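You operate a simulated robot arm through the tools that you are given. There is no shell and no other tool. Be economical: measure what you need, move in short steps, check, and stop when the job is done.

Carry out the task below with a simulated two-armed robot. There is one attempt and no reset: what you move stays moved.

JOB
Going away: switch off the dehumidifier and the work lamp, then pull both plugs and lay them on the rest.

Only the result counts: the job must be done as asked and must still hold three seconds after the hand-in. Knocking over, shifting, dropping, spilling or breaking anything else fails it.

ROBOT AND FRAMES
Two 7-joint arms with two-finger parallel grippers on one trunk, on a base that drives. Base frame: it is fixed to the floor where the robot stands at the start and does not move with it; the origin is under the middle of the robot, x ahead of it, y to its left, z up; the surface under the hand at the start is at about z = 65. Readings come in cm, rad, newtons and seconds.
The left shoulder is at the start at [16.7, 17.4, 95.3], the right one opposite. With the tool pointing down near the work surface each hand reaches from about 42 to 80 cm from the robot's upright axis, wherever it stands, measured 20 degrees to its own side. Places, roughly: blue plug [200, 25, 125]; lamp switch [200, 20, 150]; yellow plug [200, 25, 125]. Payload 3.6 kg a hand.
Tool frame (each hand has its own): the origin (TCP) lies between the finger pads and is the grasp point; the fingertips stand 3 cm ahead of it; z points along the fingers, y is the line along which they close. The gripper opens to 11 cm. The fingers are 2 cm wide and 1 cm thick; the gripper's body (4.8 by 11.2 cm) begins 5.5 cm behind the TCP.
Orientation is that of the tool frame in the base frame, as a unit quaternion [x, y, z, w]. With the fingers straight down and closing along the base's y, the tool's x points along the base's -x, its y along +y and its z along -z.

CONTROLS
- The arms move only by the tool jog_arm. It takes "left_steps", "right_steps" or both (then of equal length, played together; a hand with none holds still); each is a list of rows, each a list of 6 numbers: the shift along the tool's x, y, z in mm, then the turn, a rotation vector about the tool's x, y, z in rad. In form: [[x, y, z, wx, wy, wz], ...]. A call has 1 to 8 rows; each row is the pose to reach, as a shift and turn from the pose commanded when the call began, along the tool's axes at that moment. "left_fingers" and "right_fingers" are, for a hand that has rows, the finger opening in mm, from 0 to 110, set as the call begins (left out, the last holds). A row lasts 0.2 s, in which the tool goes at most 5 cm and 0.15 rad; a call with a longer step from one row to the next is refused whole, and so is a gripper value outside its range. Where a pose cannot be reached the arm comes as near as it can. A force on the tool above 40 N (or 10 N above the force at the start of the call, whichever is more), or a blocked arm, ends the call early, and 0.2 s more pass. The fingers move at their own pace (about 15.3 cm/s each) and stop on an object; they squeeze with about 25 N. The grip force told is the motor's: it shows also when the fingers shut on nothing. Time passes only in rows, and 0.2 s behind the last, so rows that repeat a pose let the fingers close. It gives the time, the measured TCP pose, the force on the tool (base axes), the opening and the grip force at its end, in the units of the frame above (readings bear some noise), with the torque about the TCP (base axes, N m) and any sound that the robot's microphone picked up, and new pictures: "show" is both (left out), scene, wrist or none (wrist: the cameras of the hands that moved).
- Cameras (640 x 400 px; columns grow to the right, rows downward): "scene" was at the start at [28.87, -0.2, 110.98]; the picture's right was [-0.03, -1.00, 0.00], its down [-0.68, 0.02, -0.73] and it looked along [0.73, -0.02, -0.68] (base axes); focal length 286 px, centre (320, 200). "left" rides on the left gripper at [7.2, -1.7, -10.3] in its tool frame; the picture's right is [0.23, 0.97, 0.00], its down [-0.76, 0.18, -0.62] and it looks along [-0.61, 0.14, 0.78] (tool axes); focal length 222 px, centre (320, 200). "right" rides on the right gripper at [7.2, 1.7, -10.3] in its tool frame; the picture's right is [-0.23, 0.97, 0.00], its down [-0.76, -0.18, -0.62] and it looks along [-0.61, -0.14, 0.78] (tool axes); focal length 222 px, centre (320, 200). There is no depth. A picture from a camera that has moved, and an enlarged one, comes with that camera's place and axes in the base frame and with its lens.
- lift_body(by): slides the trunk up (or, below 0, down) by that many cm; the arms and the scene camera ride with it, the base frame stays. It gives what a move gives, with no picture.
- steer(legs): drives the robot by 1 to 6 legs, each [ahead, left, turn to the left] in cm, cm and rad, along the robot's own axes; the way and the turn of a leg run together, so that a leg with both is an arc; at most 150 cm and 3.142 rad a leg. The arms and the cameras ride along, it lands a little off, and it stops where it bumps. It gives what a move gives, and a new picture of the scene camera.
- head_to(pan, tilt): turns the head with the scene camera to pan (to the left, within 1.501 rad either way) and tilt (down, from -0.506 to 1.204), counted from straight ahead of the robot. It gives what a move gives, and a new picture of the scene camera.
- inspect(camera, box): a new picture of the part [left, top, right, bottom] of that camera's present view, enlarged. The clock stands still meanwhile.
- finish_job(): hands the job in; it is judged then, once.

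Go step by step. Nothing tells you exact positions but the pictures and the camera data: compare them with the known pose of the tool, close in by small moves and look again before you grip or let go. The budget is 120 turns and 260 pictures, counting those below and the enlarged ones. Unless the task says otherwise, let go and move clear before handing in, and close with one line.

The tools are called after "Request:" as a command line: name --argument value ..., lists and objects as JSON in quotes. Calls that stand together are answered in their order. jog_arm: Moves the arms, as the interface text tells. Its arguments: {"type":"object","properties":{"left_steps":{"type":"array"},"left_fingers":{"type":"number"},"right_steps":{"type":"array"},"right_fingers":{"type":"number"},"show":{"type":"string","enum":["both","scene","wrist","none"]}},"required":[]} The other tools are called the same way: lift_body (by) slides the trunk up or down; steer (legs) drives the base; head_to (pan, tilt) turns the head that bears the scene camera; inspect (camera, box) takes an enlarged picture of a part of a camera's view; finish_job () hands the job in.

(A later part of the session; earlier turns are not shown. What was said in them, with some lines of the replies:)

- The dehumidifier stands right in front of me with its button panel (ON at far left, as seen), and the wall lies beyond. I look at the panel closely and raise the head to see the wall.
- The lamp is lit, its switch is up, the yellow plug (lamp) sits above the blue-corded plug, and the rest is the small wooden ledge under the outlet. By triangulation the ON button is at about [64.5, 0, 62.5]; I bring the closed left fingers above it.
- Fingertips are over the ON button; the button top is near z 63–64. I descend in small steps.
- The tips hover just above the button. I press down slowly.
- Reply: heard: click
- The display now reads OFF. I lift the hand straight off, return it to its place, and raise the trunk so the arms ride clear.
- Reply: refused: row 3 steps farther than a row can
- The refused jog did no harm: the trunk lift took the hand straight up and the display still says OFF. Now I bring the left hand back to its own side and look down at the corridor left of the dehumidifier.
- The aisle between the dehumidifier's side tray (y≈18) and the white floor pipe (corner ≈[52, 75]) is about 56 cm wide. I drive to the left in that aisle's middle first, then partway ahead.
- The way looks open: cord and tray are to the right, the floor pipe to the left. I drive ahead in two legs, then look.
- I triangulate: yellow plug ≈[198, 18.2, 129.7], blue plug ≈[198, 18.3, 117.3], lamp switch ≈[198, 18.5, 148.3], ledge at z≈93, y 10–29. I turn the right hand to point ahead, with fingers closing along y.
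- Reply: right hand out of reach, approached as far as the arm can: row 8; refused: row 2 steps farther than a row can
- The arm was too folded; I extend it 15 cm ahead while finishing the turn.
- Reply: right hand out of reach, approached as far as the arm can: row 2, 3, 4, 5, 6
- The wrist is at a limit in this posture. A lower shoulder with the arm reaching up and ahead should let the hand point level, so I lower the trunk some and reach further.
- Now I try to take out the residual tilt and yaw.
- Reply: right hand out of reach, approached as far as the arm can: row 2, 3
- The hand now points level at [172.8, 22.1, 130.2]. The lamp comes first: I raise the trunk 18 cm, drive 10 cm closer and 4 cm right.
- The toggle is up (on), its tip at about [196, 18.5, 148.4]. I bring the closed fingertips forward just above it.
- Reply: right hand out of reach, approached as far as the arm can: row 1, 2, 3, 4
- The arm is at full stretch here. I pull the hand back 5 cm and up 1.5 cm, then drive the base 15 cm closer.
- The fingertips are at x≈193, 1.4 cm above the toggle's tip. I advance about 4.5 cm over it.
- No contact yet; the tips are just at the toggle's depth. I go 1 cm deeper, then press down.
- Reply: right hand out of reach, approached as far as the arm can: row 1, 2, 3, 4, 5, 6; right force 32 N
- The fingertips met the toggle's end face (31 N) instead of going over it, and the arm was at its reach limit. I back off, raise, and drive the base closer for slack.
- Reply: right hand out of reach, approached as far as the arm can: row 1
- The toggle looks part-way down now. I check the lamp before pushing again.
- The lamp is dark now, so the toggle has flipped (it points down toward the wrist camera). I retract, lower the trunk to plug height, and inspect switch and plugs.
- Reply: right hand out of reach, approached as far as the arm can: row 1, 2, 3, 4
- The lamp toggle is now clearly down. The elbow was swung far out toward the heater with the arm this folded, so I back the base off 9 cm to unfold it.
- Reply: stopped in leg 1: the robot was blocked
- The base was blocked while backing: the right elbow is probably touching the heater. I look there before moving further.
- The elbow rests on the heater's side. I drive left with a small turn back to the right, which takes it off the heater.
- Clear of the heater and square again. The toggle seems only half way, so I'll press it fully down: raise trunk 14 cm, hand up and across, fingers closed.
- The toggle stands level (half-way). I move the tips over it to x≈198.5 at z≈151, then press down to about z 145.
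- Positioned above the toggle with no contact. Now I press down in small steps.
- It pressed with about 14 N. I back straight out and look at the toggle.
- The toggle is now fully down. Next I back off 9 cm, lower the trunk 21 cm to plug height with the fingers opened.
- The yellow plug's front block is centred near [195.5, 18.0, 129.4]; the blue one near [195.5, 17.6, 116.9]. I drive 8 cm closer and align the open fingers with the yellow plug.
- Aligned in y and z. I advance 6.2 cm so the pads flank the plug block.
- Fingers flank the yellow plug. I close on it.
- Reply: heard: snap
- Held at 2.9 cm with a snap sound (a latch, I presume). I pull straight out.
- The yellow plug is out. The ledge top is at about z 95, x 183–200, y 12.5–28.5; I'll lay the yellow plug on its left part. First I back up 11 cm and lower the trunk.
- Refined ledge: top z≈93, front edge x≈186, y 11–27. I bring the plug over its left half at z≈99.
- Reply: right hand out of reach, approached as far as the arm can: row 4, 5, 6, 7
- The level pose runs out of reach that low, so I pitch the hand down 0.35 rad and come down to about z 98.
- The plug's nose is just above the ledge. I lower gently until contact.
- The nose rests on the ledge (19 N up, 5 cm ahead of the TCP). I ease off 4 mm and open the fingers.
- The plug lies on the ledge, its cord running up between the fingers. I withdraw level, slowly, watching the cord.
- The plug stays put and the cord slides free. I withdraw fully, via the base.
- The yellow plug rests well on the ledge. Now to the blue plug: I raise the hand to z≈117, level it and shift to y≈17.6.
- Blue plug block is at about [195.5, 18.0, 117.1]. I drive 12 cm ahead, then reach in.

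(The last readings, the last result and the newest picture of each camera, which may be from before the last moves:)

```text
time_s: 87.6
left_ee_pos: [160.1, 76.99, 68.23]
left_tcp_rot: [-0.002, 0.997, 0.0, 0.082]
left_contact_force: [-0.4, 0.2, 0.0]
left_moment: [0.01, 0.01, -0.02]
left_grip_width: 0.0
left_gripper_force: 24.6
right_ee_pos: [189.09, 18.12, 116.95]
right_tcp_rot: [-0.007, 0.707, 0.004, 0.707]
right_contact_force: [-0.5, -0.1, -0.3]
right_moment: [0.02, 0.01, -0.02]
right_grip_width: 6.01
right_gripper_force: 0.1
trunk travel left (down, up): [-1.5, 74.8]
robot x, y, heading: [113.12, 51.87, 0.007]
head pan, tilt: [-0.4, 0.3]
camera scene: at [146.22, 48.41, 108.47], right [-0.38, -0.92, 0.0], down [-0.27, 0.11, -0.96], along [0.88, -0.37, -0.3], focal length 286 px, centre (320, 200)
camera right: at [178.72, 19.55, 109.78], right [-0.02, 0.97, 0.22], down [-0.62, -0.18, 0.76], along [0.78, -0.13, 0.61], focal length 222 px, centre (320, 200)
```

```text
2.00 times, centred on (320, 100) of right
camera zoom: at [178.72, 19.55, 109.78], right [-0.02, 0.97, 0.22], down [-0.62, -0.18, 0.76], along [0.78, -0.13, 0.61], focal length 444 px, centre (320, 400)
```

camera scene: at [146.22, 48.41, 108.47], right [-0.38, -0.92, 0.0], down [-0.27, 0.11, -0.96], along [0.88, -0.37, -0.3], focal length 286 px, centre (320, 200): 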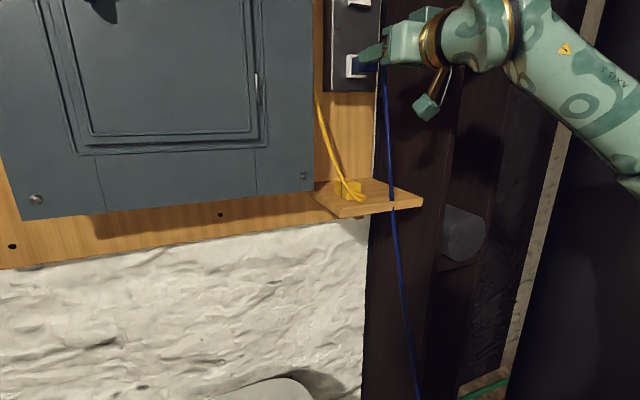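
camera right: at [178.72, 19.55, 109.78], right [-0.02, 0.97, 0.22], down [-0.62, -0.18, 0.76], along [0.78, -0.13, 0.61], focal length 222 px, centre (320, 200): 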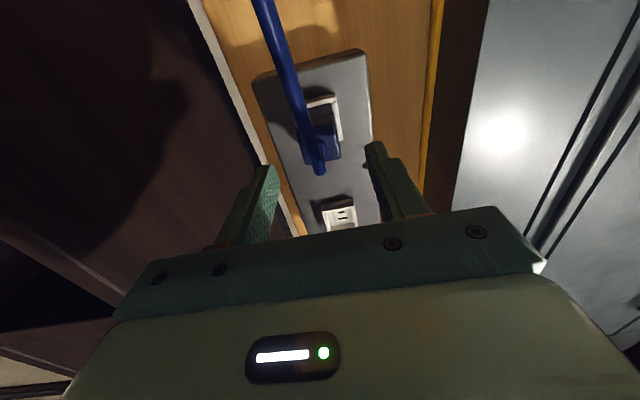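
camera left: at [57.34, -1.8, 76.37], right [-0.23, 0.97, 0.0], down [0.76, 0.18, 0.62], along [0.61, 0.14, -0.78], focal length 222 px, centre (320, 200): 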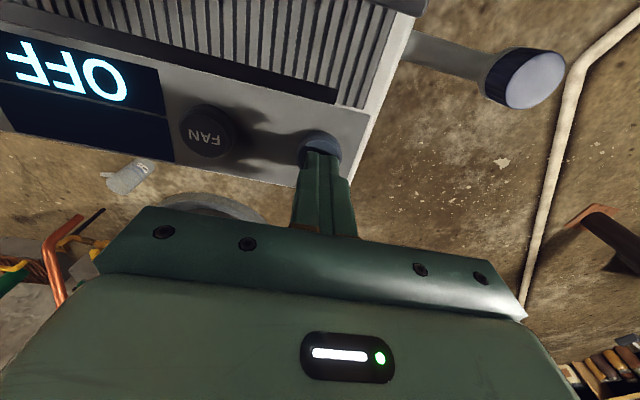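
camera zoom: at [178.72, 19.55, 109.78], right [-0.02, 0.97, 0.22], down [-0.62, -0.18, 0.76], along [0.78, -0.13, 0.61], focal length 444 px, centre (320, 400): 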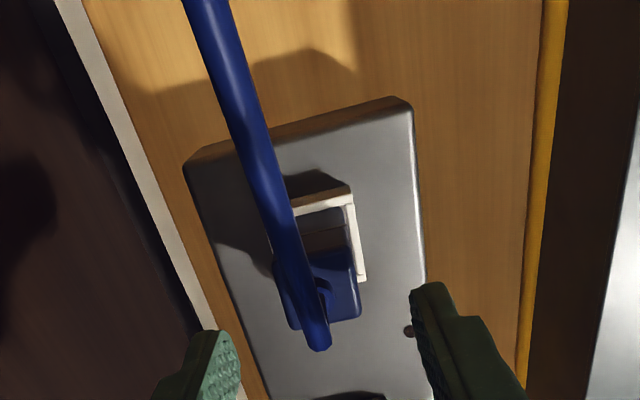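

Same picture as with the yellow plug: aligned. I advance 5.8 cm and then close.

Request:
jog_arm --right_steps '[[0, -1, 20, 0, 0, 0], [0, -1, 40, 0, 0, 0], [0, -1, 52, 0, 0, 0], [0, -1, 58, 0, 0, 0], [0, -1, 58, 0, 0, 0]]' --show "wrist"

Request:
jog_arm --right_steps '[[0, 0, 0, 0, 0, 0], [0, 0, 0, 0, 0, 0], [0, 0, 0, 0, 0, 0]]' --right_fingers 0 --show "wrist"

```text
time_s: 88.8
left_ee_pos: [160.11, 76.95, 68.17]
left_tcp_rot: [-0.004, 0.997, 0.001, 0.082]
left_contact_force: [0.1, -0.1, -0.1]
left_moment: [-0.01, -0.01, 0.03]
left_grip_width: 0.0
left_gripper_force: 24.9
right_ee_pos: [195.11, 17.98, 117.06]
right_tcp_rot: [-0.007, 0.707, 0.005, 0.707]
right_contact_force: [0.4, 0.1, 0.1]
right_moment: [0.02, -0.02, 0.0]
right_grip_width: 6.04
right_gripper_force: 0.0
trunk travel left (down, up): [-1.5, 74.8]
robot x, y, heading: [113.09, 51.9, 0.005]
head pan, tilt: [-0.4, 0.3]
camera right: at [184.65, 19.57, 109.85], right [-0.02, 0.97, 0.22], down [-0.62, -0.18, 0.76], along [0.78, -0.13, 0.61], focal length 222 px, centre (320, 200)
```

right: 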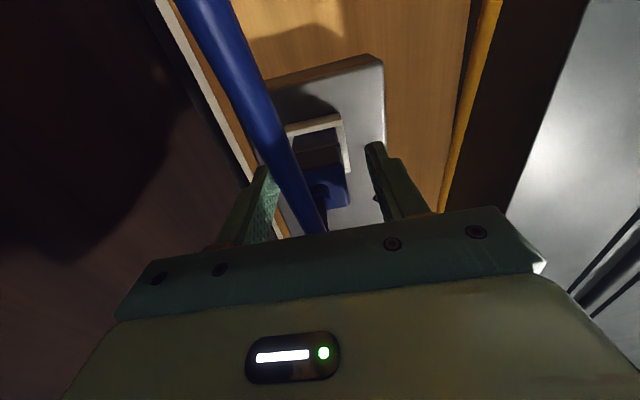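

```text
time_s: 89.6
left_ee_pos: [160.02, 76.93, 68.09]
left_tcp_rot: [-0.004, 0.997, 0.001, 0.082]
left_contact_force: [-0.3, -0.7, 0.5]
left_moment: [-0.03, 0.02, 0.0]
left_grip_width: 0.02
left_gripper_force: 24.8
right_ee_pos: [195.01, 18.13, 116.94]
right_tcp_rot: [-0.007, 0.707, 0.004, 0.707]
right_contact_force: [0.2, -0.3, 0.3]
right_moment: [0.0, -0.03, 0.02]
right_grip_width: 2.97
right_gripper_force: 25.4
trunk travel left (down, up): [-1.5, 74.8]
robot x, y, heading: [113.04, 51.84, 0.001]
head pan, tilt: [-0.4, 0.3]
heard: snap
camera right: at [184.65, 19.55, 109.84], right [-0.02, 0.97, 0.22], down [-0.62, -0.18, 0.76], along [0.78, -0.13, 0.61], focal length 222 px, centre (320, 200)
```

right: 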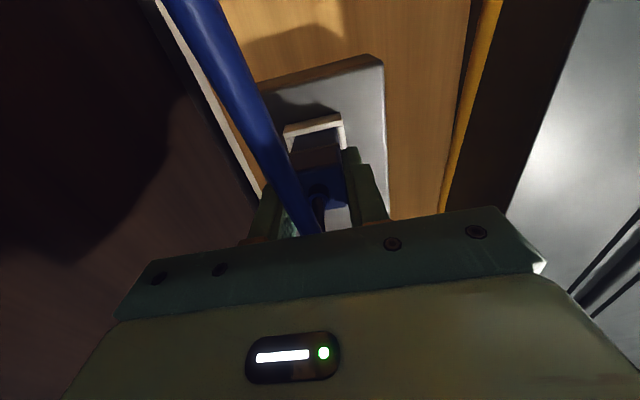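

Held. I pull the blue plug out.

Request:
jog_arm --right_steps '[[0, 0, -8, 0, 0, 0], [0, 0, -16, 0, 0, 0], [0, 0, -26, 0, 0, 0], [0, 0, -38, 0, 0, 0], [0, 0, -50, 0, 0, 0], [0, 0, -50, 0, 0, 0]]'

Request:
inspect --camera "scene" --box '[310, 0, 450, 230]'

```text
time_s: 91.0
left_ee_pos: [159.92, 77.07, 67.99]
left_tcp_rot: [-0.003, 0.997, 0.0, 0.083]
left_contact_force: [0.4, 0.6, 0.0]
left_moment: [0.01, -0.02, 0.06]
left_grip_width: 0.0
left_gripper_force: 24.7
right_ee_pos: [190.08, 18.05, 116.89]
right_tcp_rot: [-0.008, 0.707, 0.004, 0.707]
right_contact_force: [-0.1, 0.0, 0.2]
right_moment: [0.03, -0.02, -0.01]
right_grip_width: 2.92
right_gripper_force: 24.5
trunk travel left (down, up): [-1.5, 74.8]
robot x, y, heading: [113.21, 51.85, 0.004]
head pan, tilt: [-0.4, 0.3]
camera scene: at [146.24, 48.41, 108.47], right [-0.38, -0.92, 0.0], down [-0.27, 0.11, -0.95], along [0.88, -0.37, -0.3], focal length 286 px, centre (320, 200)
camera right: at [179.56, 19.57, 109.69], right [-0.02, 0.97, 0.22], down [-0.62, -0.18, 0.76], along [0.78, -0.13, 0.61], focal length 222 px, centre (320, 200)
```

scene: 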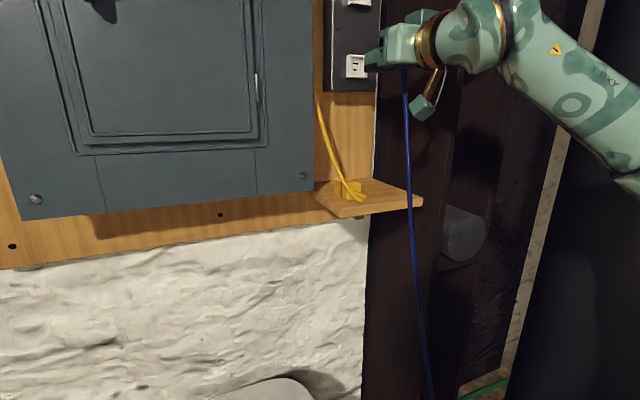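
right: 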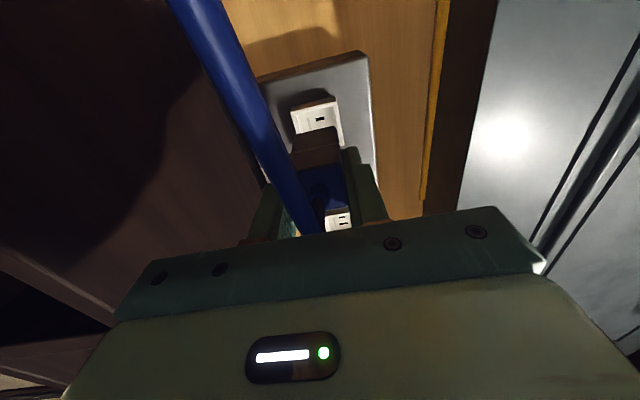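

```text
1.74 times, centred on (380, 115) of scene
camera zoom: at [146.24, 48.41, 108.47], right [-0.38, -0.92, 0.0], down [-0.27, 0.11, -0.95], along [0.88, -0.37, -0.3], focal length 497 px, centre (216, 348)
```

zoom: 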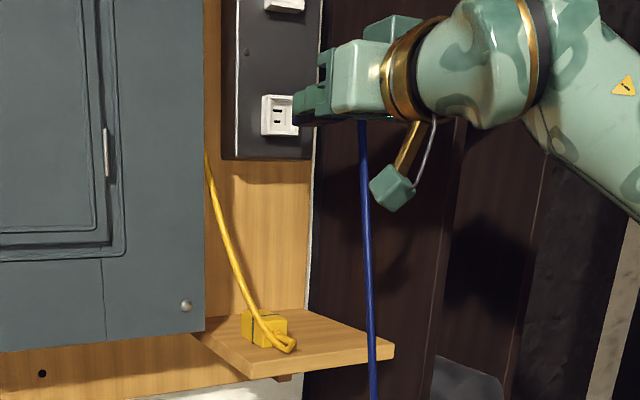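

The blue plug is out too. I carry it down to the right half of the ledge, hand pitched as before, stopping at z≈98.5.

Request:
jog_arm --right_steps '[[10, -10, 5, 0, 0.12, 0], [40, -20, 12, 0, 0.24, 0], [80, -21, 17, 0, 0.35, 0], [120, -21, 17, 0, 0.35, 0], [155, -21, 17, 0, 0.35, 0], [182, -21, 17, 0, 0.35, 0], [182, -21, 17, 0, 0.35, 0]]'

Request:
inspect --camera "scene" --box '[310, 120, 470, 240]'

```text
time_s: 92.6
left_ee_pos: [160.03, 76.99, 68.04]
left_tcp_rot: [-0.004, 0.997, 0.0, 0.083]
left_contact_force: [-0.2, -0.2, 0.7]
left_moment: [0.02, 0.01, 0.01]
left_grip_width: 0.03
left_gripper_force: 25.6
right_ee_pos: [191.71, 15.98, 98.68]
right_tcp_rot: [-0.008, 0.819, 0.003, 0.573]
right_contact_force: [0.3, 0.5, -0.8]
right_moment: [-0.01, 0.01, 0.02]
right_grip_width: 2.95
right_gripper_force: 24.8
trunk travel left (down, up): [-1.5, 74.8]
robot x, y, heading: [112.85, 51.54, 0.006]
head pan, tilt: [-0.4, 0.3]
camera scene: at [146.23, 48.4, 108.47], right [-0.38, -0.92, 0.0], down [-0.27, 0.11, -0.95], along [0.88, -0.37, -0.3], focal length 286 px, centre (320, 200)
camera right: at [179.39, 17.43, 95.46], right [0.06, 0.98, 0.21], down [-0.32, -0.18, 0.93], along [0.94, -0.12, 0.3], focal length 222 px, centre (320, 200)
```

scene: 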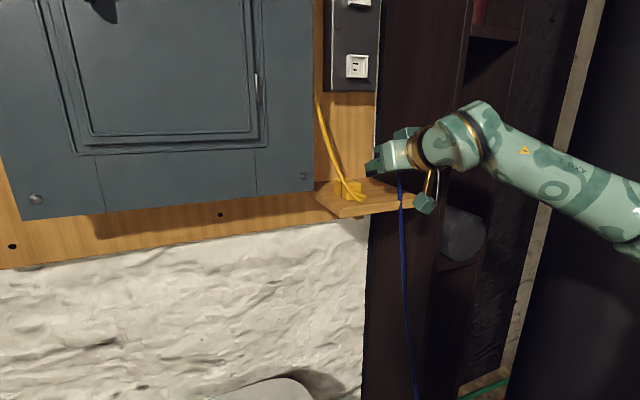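
right: 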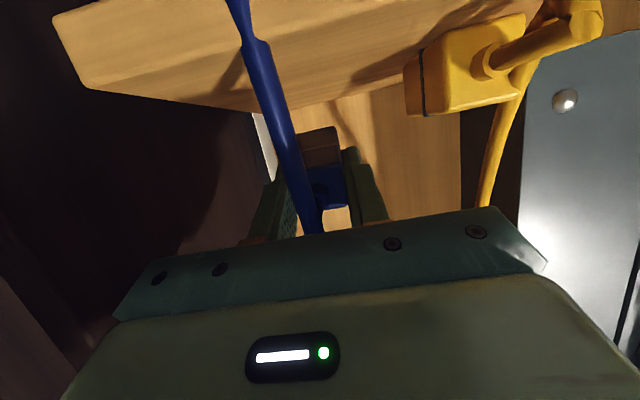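

```text
3.33 times, centred on (390, 180) of scene
camera zoom: at [146.23, 48.4, 108.47], right [-0.38, -0.92, 0.0], down [-0.27, 0.11, -0.95], along [0.88, -0.37, -0.3], focal length 953 px, centre (87, 267)
```

zoom: 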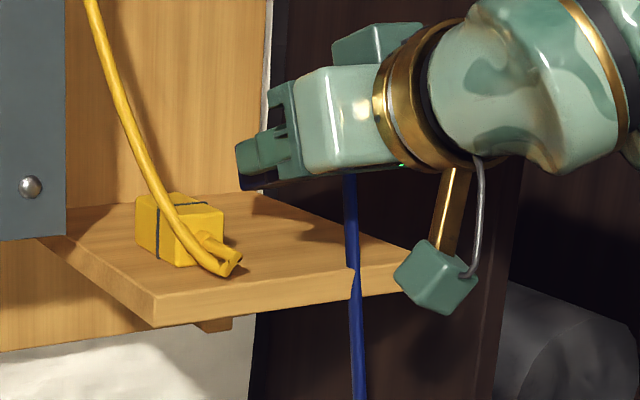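

Clear of the yellow plug, but I shift 7 mm more to the right and lower to contact.

Request:
jog_arm --right_steps '[[4, -4, 1.5, 0, 0, 0], [9, -7, 3.3, 0, 0, 0], [14, -7, 5, 0, 0, 0], [18, -7, 6.5, 0, 0, 0], [21, -7, 7.6, 0, 0, 0], [23.5, -7, 8.5, 0, 0, 0]]'

Request:
inspect --camera "scene" --box '[310, 120, 470, 240]'

```text
time_s: 94.0
left_ee_pos: [160.01, 76.95, 68.15]
left_tcp_rot: [-0.002, 0.997, 0.001, 0.083]
left_contact_force: [-0.7, 0.4, -0.2]
left_moment: [0.01, 0.01, -0.03]
left_grip_width: 0.0
left_gripper_force: 25.0
right_ee_pos: [191.67, 15.1, 96.31]
right_tcp_rot: [-0.008, 0.82, 0.002, 0.573]
right_contact_force: [0.2, 0.7, 0.1]
right_moment: [0.0, 0.01, 0.02]
right_grip_width: 2.94
right_gripper_force: 24.9
trunk travel left (down, up): [-1.5, 74.8]
robot x, y, heading: [113.22, 51.66, 0.007]
head pan, tilt: [-0.4, 0.3]
camera scene: at [146.24, 48.4, 108.47], right [-0.38, -0.92, 0.0], down [-0.27, 0.11, -0.95], along [0.88, -0.37, -0.3], focal length 286 px, centre (320, 200)
camera right: at [179.39, 16.61, 93.14], right [0.06, 0.98, 0.21], down [-0.32, -0.18, 0.93], along [0.94, -0.12, 0.3], focal length 222 px, centre (320, 200)
```

scene: 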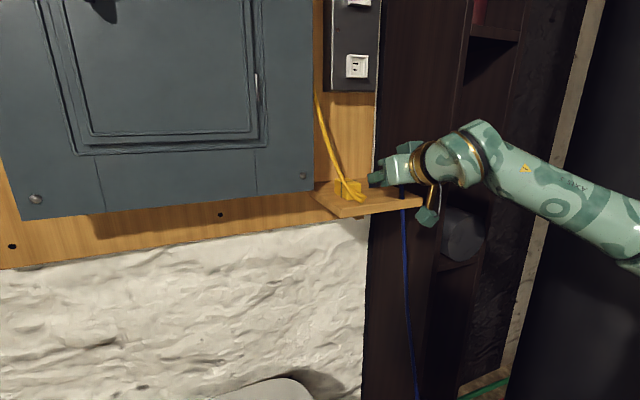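
right: 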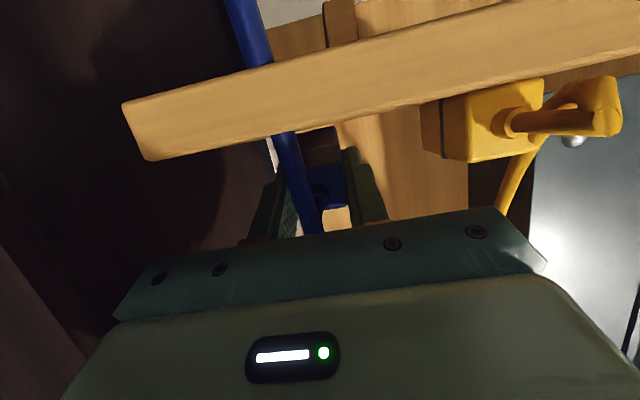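

```text
3.33 times, centred on (390, 180) of scene
camera zoom: at [146.24, 48.4, 108.47], right [-0.38, -0.92, 0.0], down [-0.27, 0.11, -0.95], along [0.88, -0.37, -0.3], focal length 953 px, centre (87, 267)
```

zoom: 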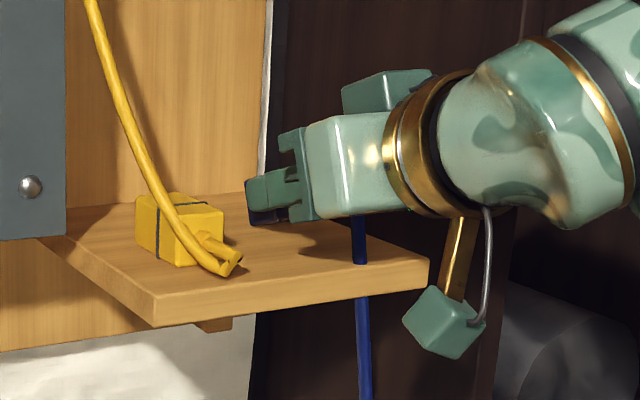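

Request:
jog_arm --right_steps '[[2, 0, 0.7, 0, 0, 0], [4, 0, 1.4, 0, 0, 0], [6, 0, 2.2, 0, 0, 0]]' --show "none"

```text
time_s: 94.8
left_ee_pos: [159.91, 76.92, 68.21]
left_tcp_rot: [-0.003, 0.996, 0.0, 0.084]
left_contact_force: [-0.3, -0.2, -0.5]
left_moment: [-0.03, 0.0, -0.01]
left_grip_width: 0.01
left_gripper_force: 25.0
right_ee_pos: [191.47, 15.23, 96.13]
right_tcp_rot: [-0.008, 0.817, 0.002, 0.577]
right_contact_force: [6.6, -2.3, 18.6]
right_moment: [0.02, -0.88, -0.11]
right_grip_width: 2.96
right_gripper_force: 25.2
trunk travel left (down, up): [-1.5, 74.8]
robot x, y, heading: [113.09, 51.85, 0.005]
head pan, tilt: [-0.4, 0.3]
```

Contact, with the same signature as for the yellow plug. I ease off 3 mm and open the fingers just enough.

Request:
jog_arm --right_steps '[[-3, 0, -1, 0, 0, 0], [-3, 0, -1, 0, 0, 0]]' --show "none"

Request:
jog_arm --right_steps '[[0, 0, 0, 0, 0, 0], [0, 0, 0, 0, 0, 0], [0, 0, 0, 0, 0, 0]]' --right_fingers 48

Request:
inspect --camera "scene" --box '[310, 120, 470, 240]'

```text
time_s: 95.4
left_ee_pos: [159.96, 76.98, 68.18]
left_tcp_rot: [-0.004, 0.997, 0.0, 0.083]
left_contact_force: [-0.2, 0.9, -1.1]
left_moment: [0.0, -0.02, 0.04]
left_grip_width: 0.01
left_gripper_force: 24.5
right_ee_pos: [191.52, 15.31, 96.11]
right_tcp_rot: [-0.008, 0.819, 0.002, 0.573]
right_contact_force: [2.5, -1.9, 14.1]
right_moment: [0.01, -0.61, -0.09]
right_grip_width: 2.94
right_gripper_force: 25.1
trunk travel left (down, up): [-1.5, 74.8]
robot x, y, heading: [112.71, 52.17, 0.006]
head pan, tilt: [-0.4, 0.3]
```

```text
time_s: 96.2
left_ee_pos: [160.11, 77.06, 68.19]
left_tcp_rot: [-0.003, 0.997, 0.0, 0.082]
left_contact_force: [0.0, -0.7, 0.3]
left_moment: [-0.02, -0.04, 0.0]
left_grip_width: 0.0
left_gripper_force: 25.4
right_ee_pos: [191.73, 15.2, 95.89]
right_tcp_rot: [-0.009, 0.82, 0.003, 0.573]
right_contact_force: [0.0, 0.6, 0.2]
right_moment: [-0.03, 0.02, -0.02]
right_grip_width: 4.8
right_gripper_force: 0.1
trunk travel left (down, up): [-1.5, 74.8]
robot x, y, heading: [113.1, 51.48, 0.001]
head pan, tilt: [-0.4, 0.3]
camera scene: at [146.22, 48.41, 108.47], right [-0.38, -0.92, 0.0], down [-0.27, 0.11, -0.96], along [0.88, -0.37, -0.3], focal length 286 px, centre (320, 200)
camera right: at [179.39, 16.65, 92.74], right [0.06, 0.98, 0.21], down [-0.32, -0.18, 0.93], along [0.95, -0.12, 0.3], focal length 222 px, centre (320, 200)
```

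scene: 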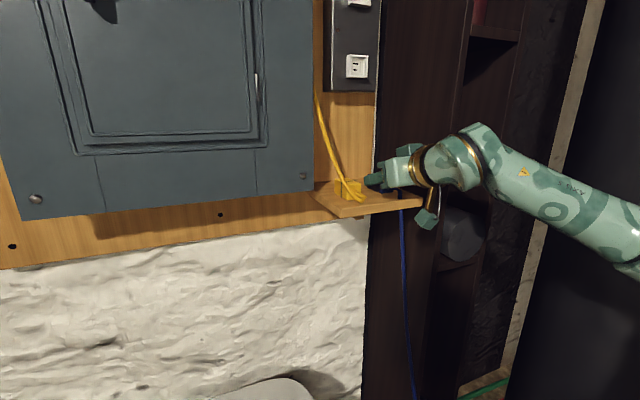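
right: 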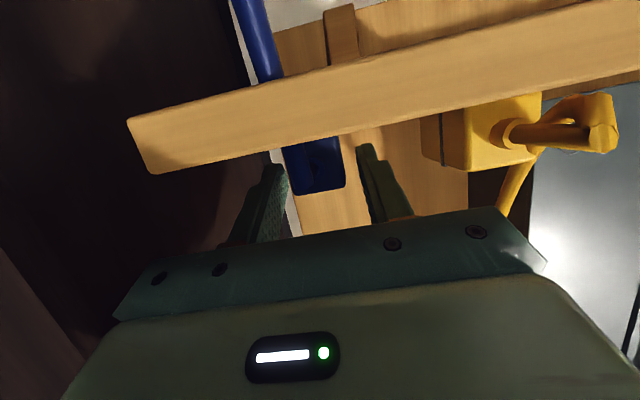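

```text
3.33 times, centred on (390, 180) of scene
camera zoom: at [146.22, 48.41, 108.47], right [-0.38, -0.92, 0.0], down [-0.27, 0.11, -0.96], along [0.88, -0.37, -0.3], focal length 953 px, centre (87, 267)
```

zoom: 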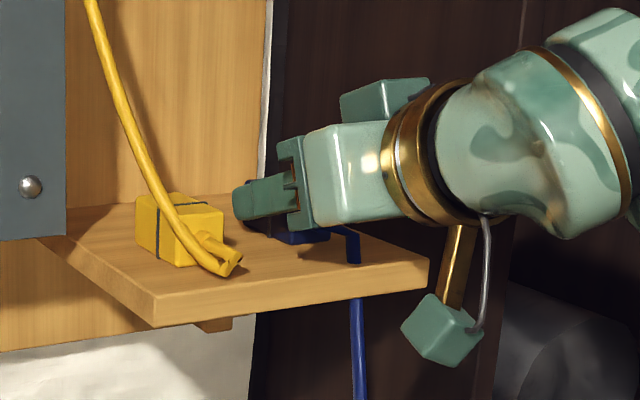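

The blue plug lies on the ledge with its cord over the front. I withdraw level and slightly up, then back off with the base.

Request:
jog_arm --right_steps '[[4, 0, -20, 0, 0, 0], [10, 0, -38, 0, 0, 0], [10, 0, -38, 0, 0, 0]]' --show "none"

Request:
steer --legs '[[-12, 0, 0]]'

Request:
inspect --camera "scene" --box '[270, 120, 430, 240]'

```text
time_s: 97.0
left_ee_pos: [160.0, 77.0, 68.06]
left_tcp_rot: [-0.004, 0.997, 0.0, 0.082]
left_contact_force: [1.3, -0.8, 0.4]
left_moment: [0.01, 0.0, -0.03]
left_grip_width: 0.0
left_gripper_force: 25.9
right_ee_pos: [187.67, 15.26, 96.44]
right_tcp_rot: [-0.008, 0.82, 0.002, 0.573]
right_contact_force: [-0.7, -0.9, 0.3]
right_moment: [-0.02, 0.01, -0.03]
right_grip_width: 4.8
right_gripper_force: 0.0
trunk travel left (down, up): [-1.5, 74.8]
robot x, y, heading: [113.28, 51.85, 0.01]
head pan, tilt: [-0.4, 0.3]
```

```text
time_s: 98.2
left_ee_pos: [147.71, 76.96, 68.17]
left_tcp_rot: [-0.003, 0.996, 0.001, 0.084]
left_contact_force: [-0.6, -0.2, 0.3]
left_moment: [0.02, -0.02, -0.03]
left_grip_width: 0.01
left_gripper_force: 24.9
right_ee_pos: [175.6, 15.24, 96.61]
right_tcp_rot: [-0.009, 0.819, 0.003, 0.574]
right_contact_force: [-0.8, -0.5, 0.5]
right_moment: [0.03, 0.01, 0.0]
right_grip_width: 4.78
right_gripper_force: 0.2
trunk travel left (down, up): [-1.5, 74.8]
robot x, y, heading: [100.81, 51.96, 0.008]
head pan, tilt: [-0.4, 0.3]
camera scene: at [133.98, 48.35, 108.5], right [-0.38, -0.92, 0.0], down [-0.27, 0.11, -0.96], along [0.88, -0.37, -0.3], focal length 286 px, centre (320, 200)
```

scene: 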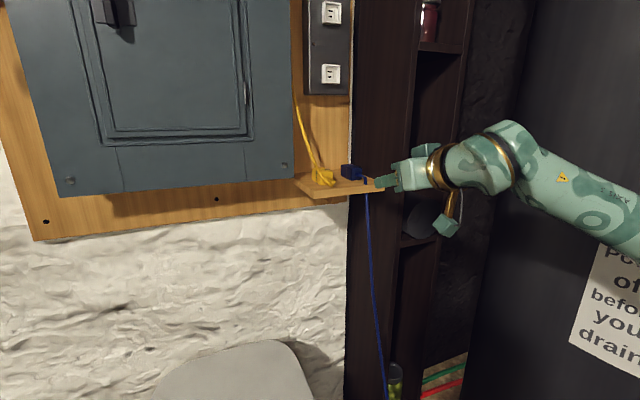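

```text
3.33 times, centred on (350, 180) of scene
camera zoom: at [133.98, 48.35, 108.5], right [-0.38, -0.92, 0.0], down [-0.27, 0.11, -0.96], along [0.88, -0.37, -0.3], focal length 953 px, centre (220, 267)
```

zoom: 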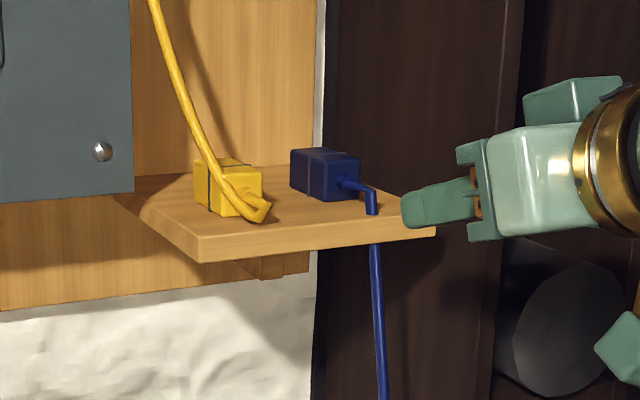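

Both plugs lie on the rest. I do a last check of the lamp and switch.

Request:
head_to --pan -0.4 --tilt -0.45

Request:
inspect --camera "scene" --box '[270, 150, 400, 260]'

```text
time_s: 99.3
left_ee_pos: [147.9, 76.99, 68.11]
left_tcp_rot: [-0.003, 0.997, 0.0, 0.083]
left_contact_force: [0.3, -0.2, 0.7]
left_moment: [0.02, 0.0, -0.01]
left_grip_width: 0.02
left_gripper_force: 24.6
right_ee_pos: [175.53, 15.23, 96.44]
right_tcp_rot: [-0.008, 0.819, 0.002, 0.573]
right_contact_force: [0.1, 0.1, -0.2]
right_moment: [0.0, 0.02, -0.02]
right_grip_width: 4.79
right_gripper_force: 0.1
trunk travel left (down, up): [-1.5, 74.8]
robot x, y, heading: [101.14, 51.53, 0.008]
head pan, tilt: [-0.4, -0.45]
camera scene: at [131.92, 49.24, 114.91], right [-0.38, -0.92, 0.0], down [0.4, -0.17, -0.9], along [0.83, -0.34, 0.43], focal length 286 px, centre (320, 200)
```

scene: 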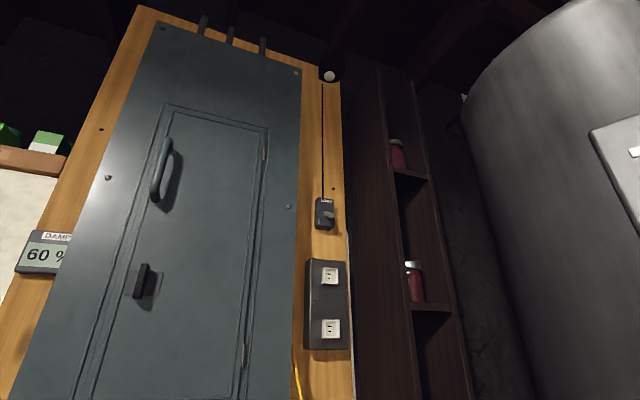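

```text
3.64 times, centred on (335, 205) of scene
camera zoom: at [131.92, 49.24, 114.91], right [-0.38, -0.92, 0.0], down [0.4, -0.17, -0.9], along [0.83, -0.34, 0.43], focal length 1040 px, centre (266, 182)
```

zoom: 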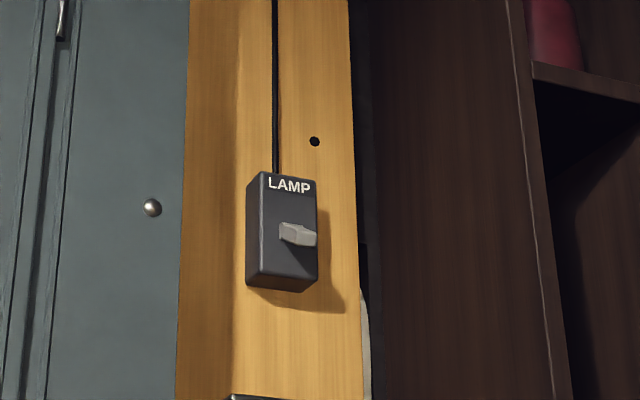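

The lamp is dark with its switch down, both sockets are empty, both plugs lie on the rest, the dehumidifier was switched off, and the hand is clear. I hand in.

Request:
finish_job

```text
The job is handed in.
```

The job is handed in: the dehumidifier and the work lamp are switched off, and both plugs are pulled and lying on the rest. While I was backing away from the wall, the right elbow pressed against the water heater and stopped the base. I drove off it and saw no sign that the heater had moved.
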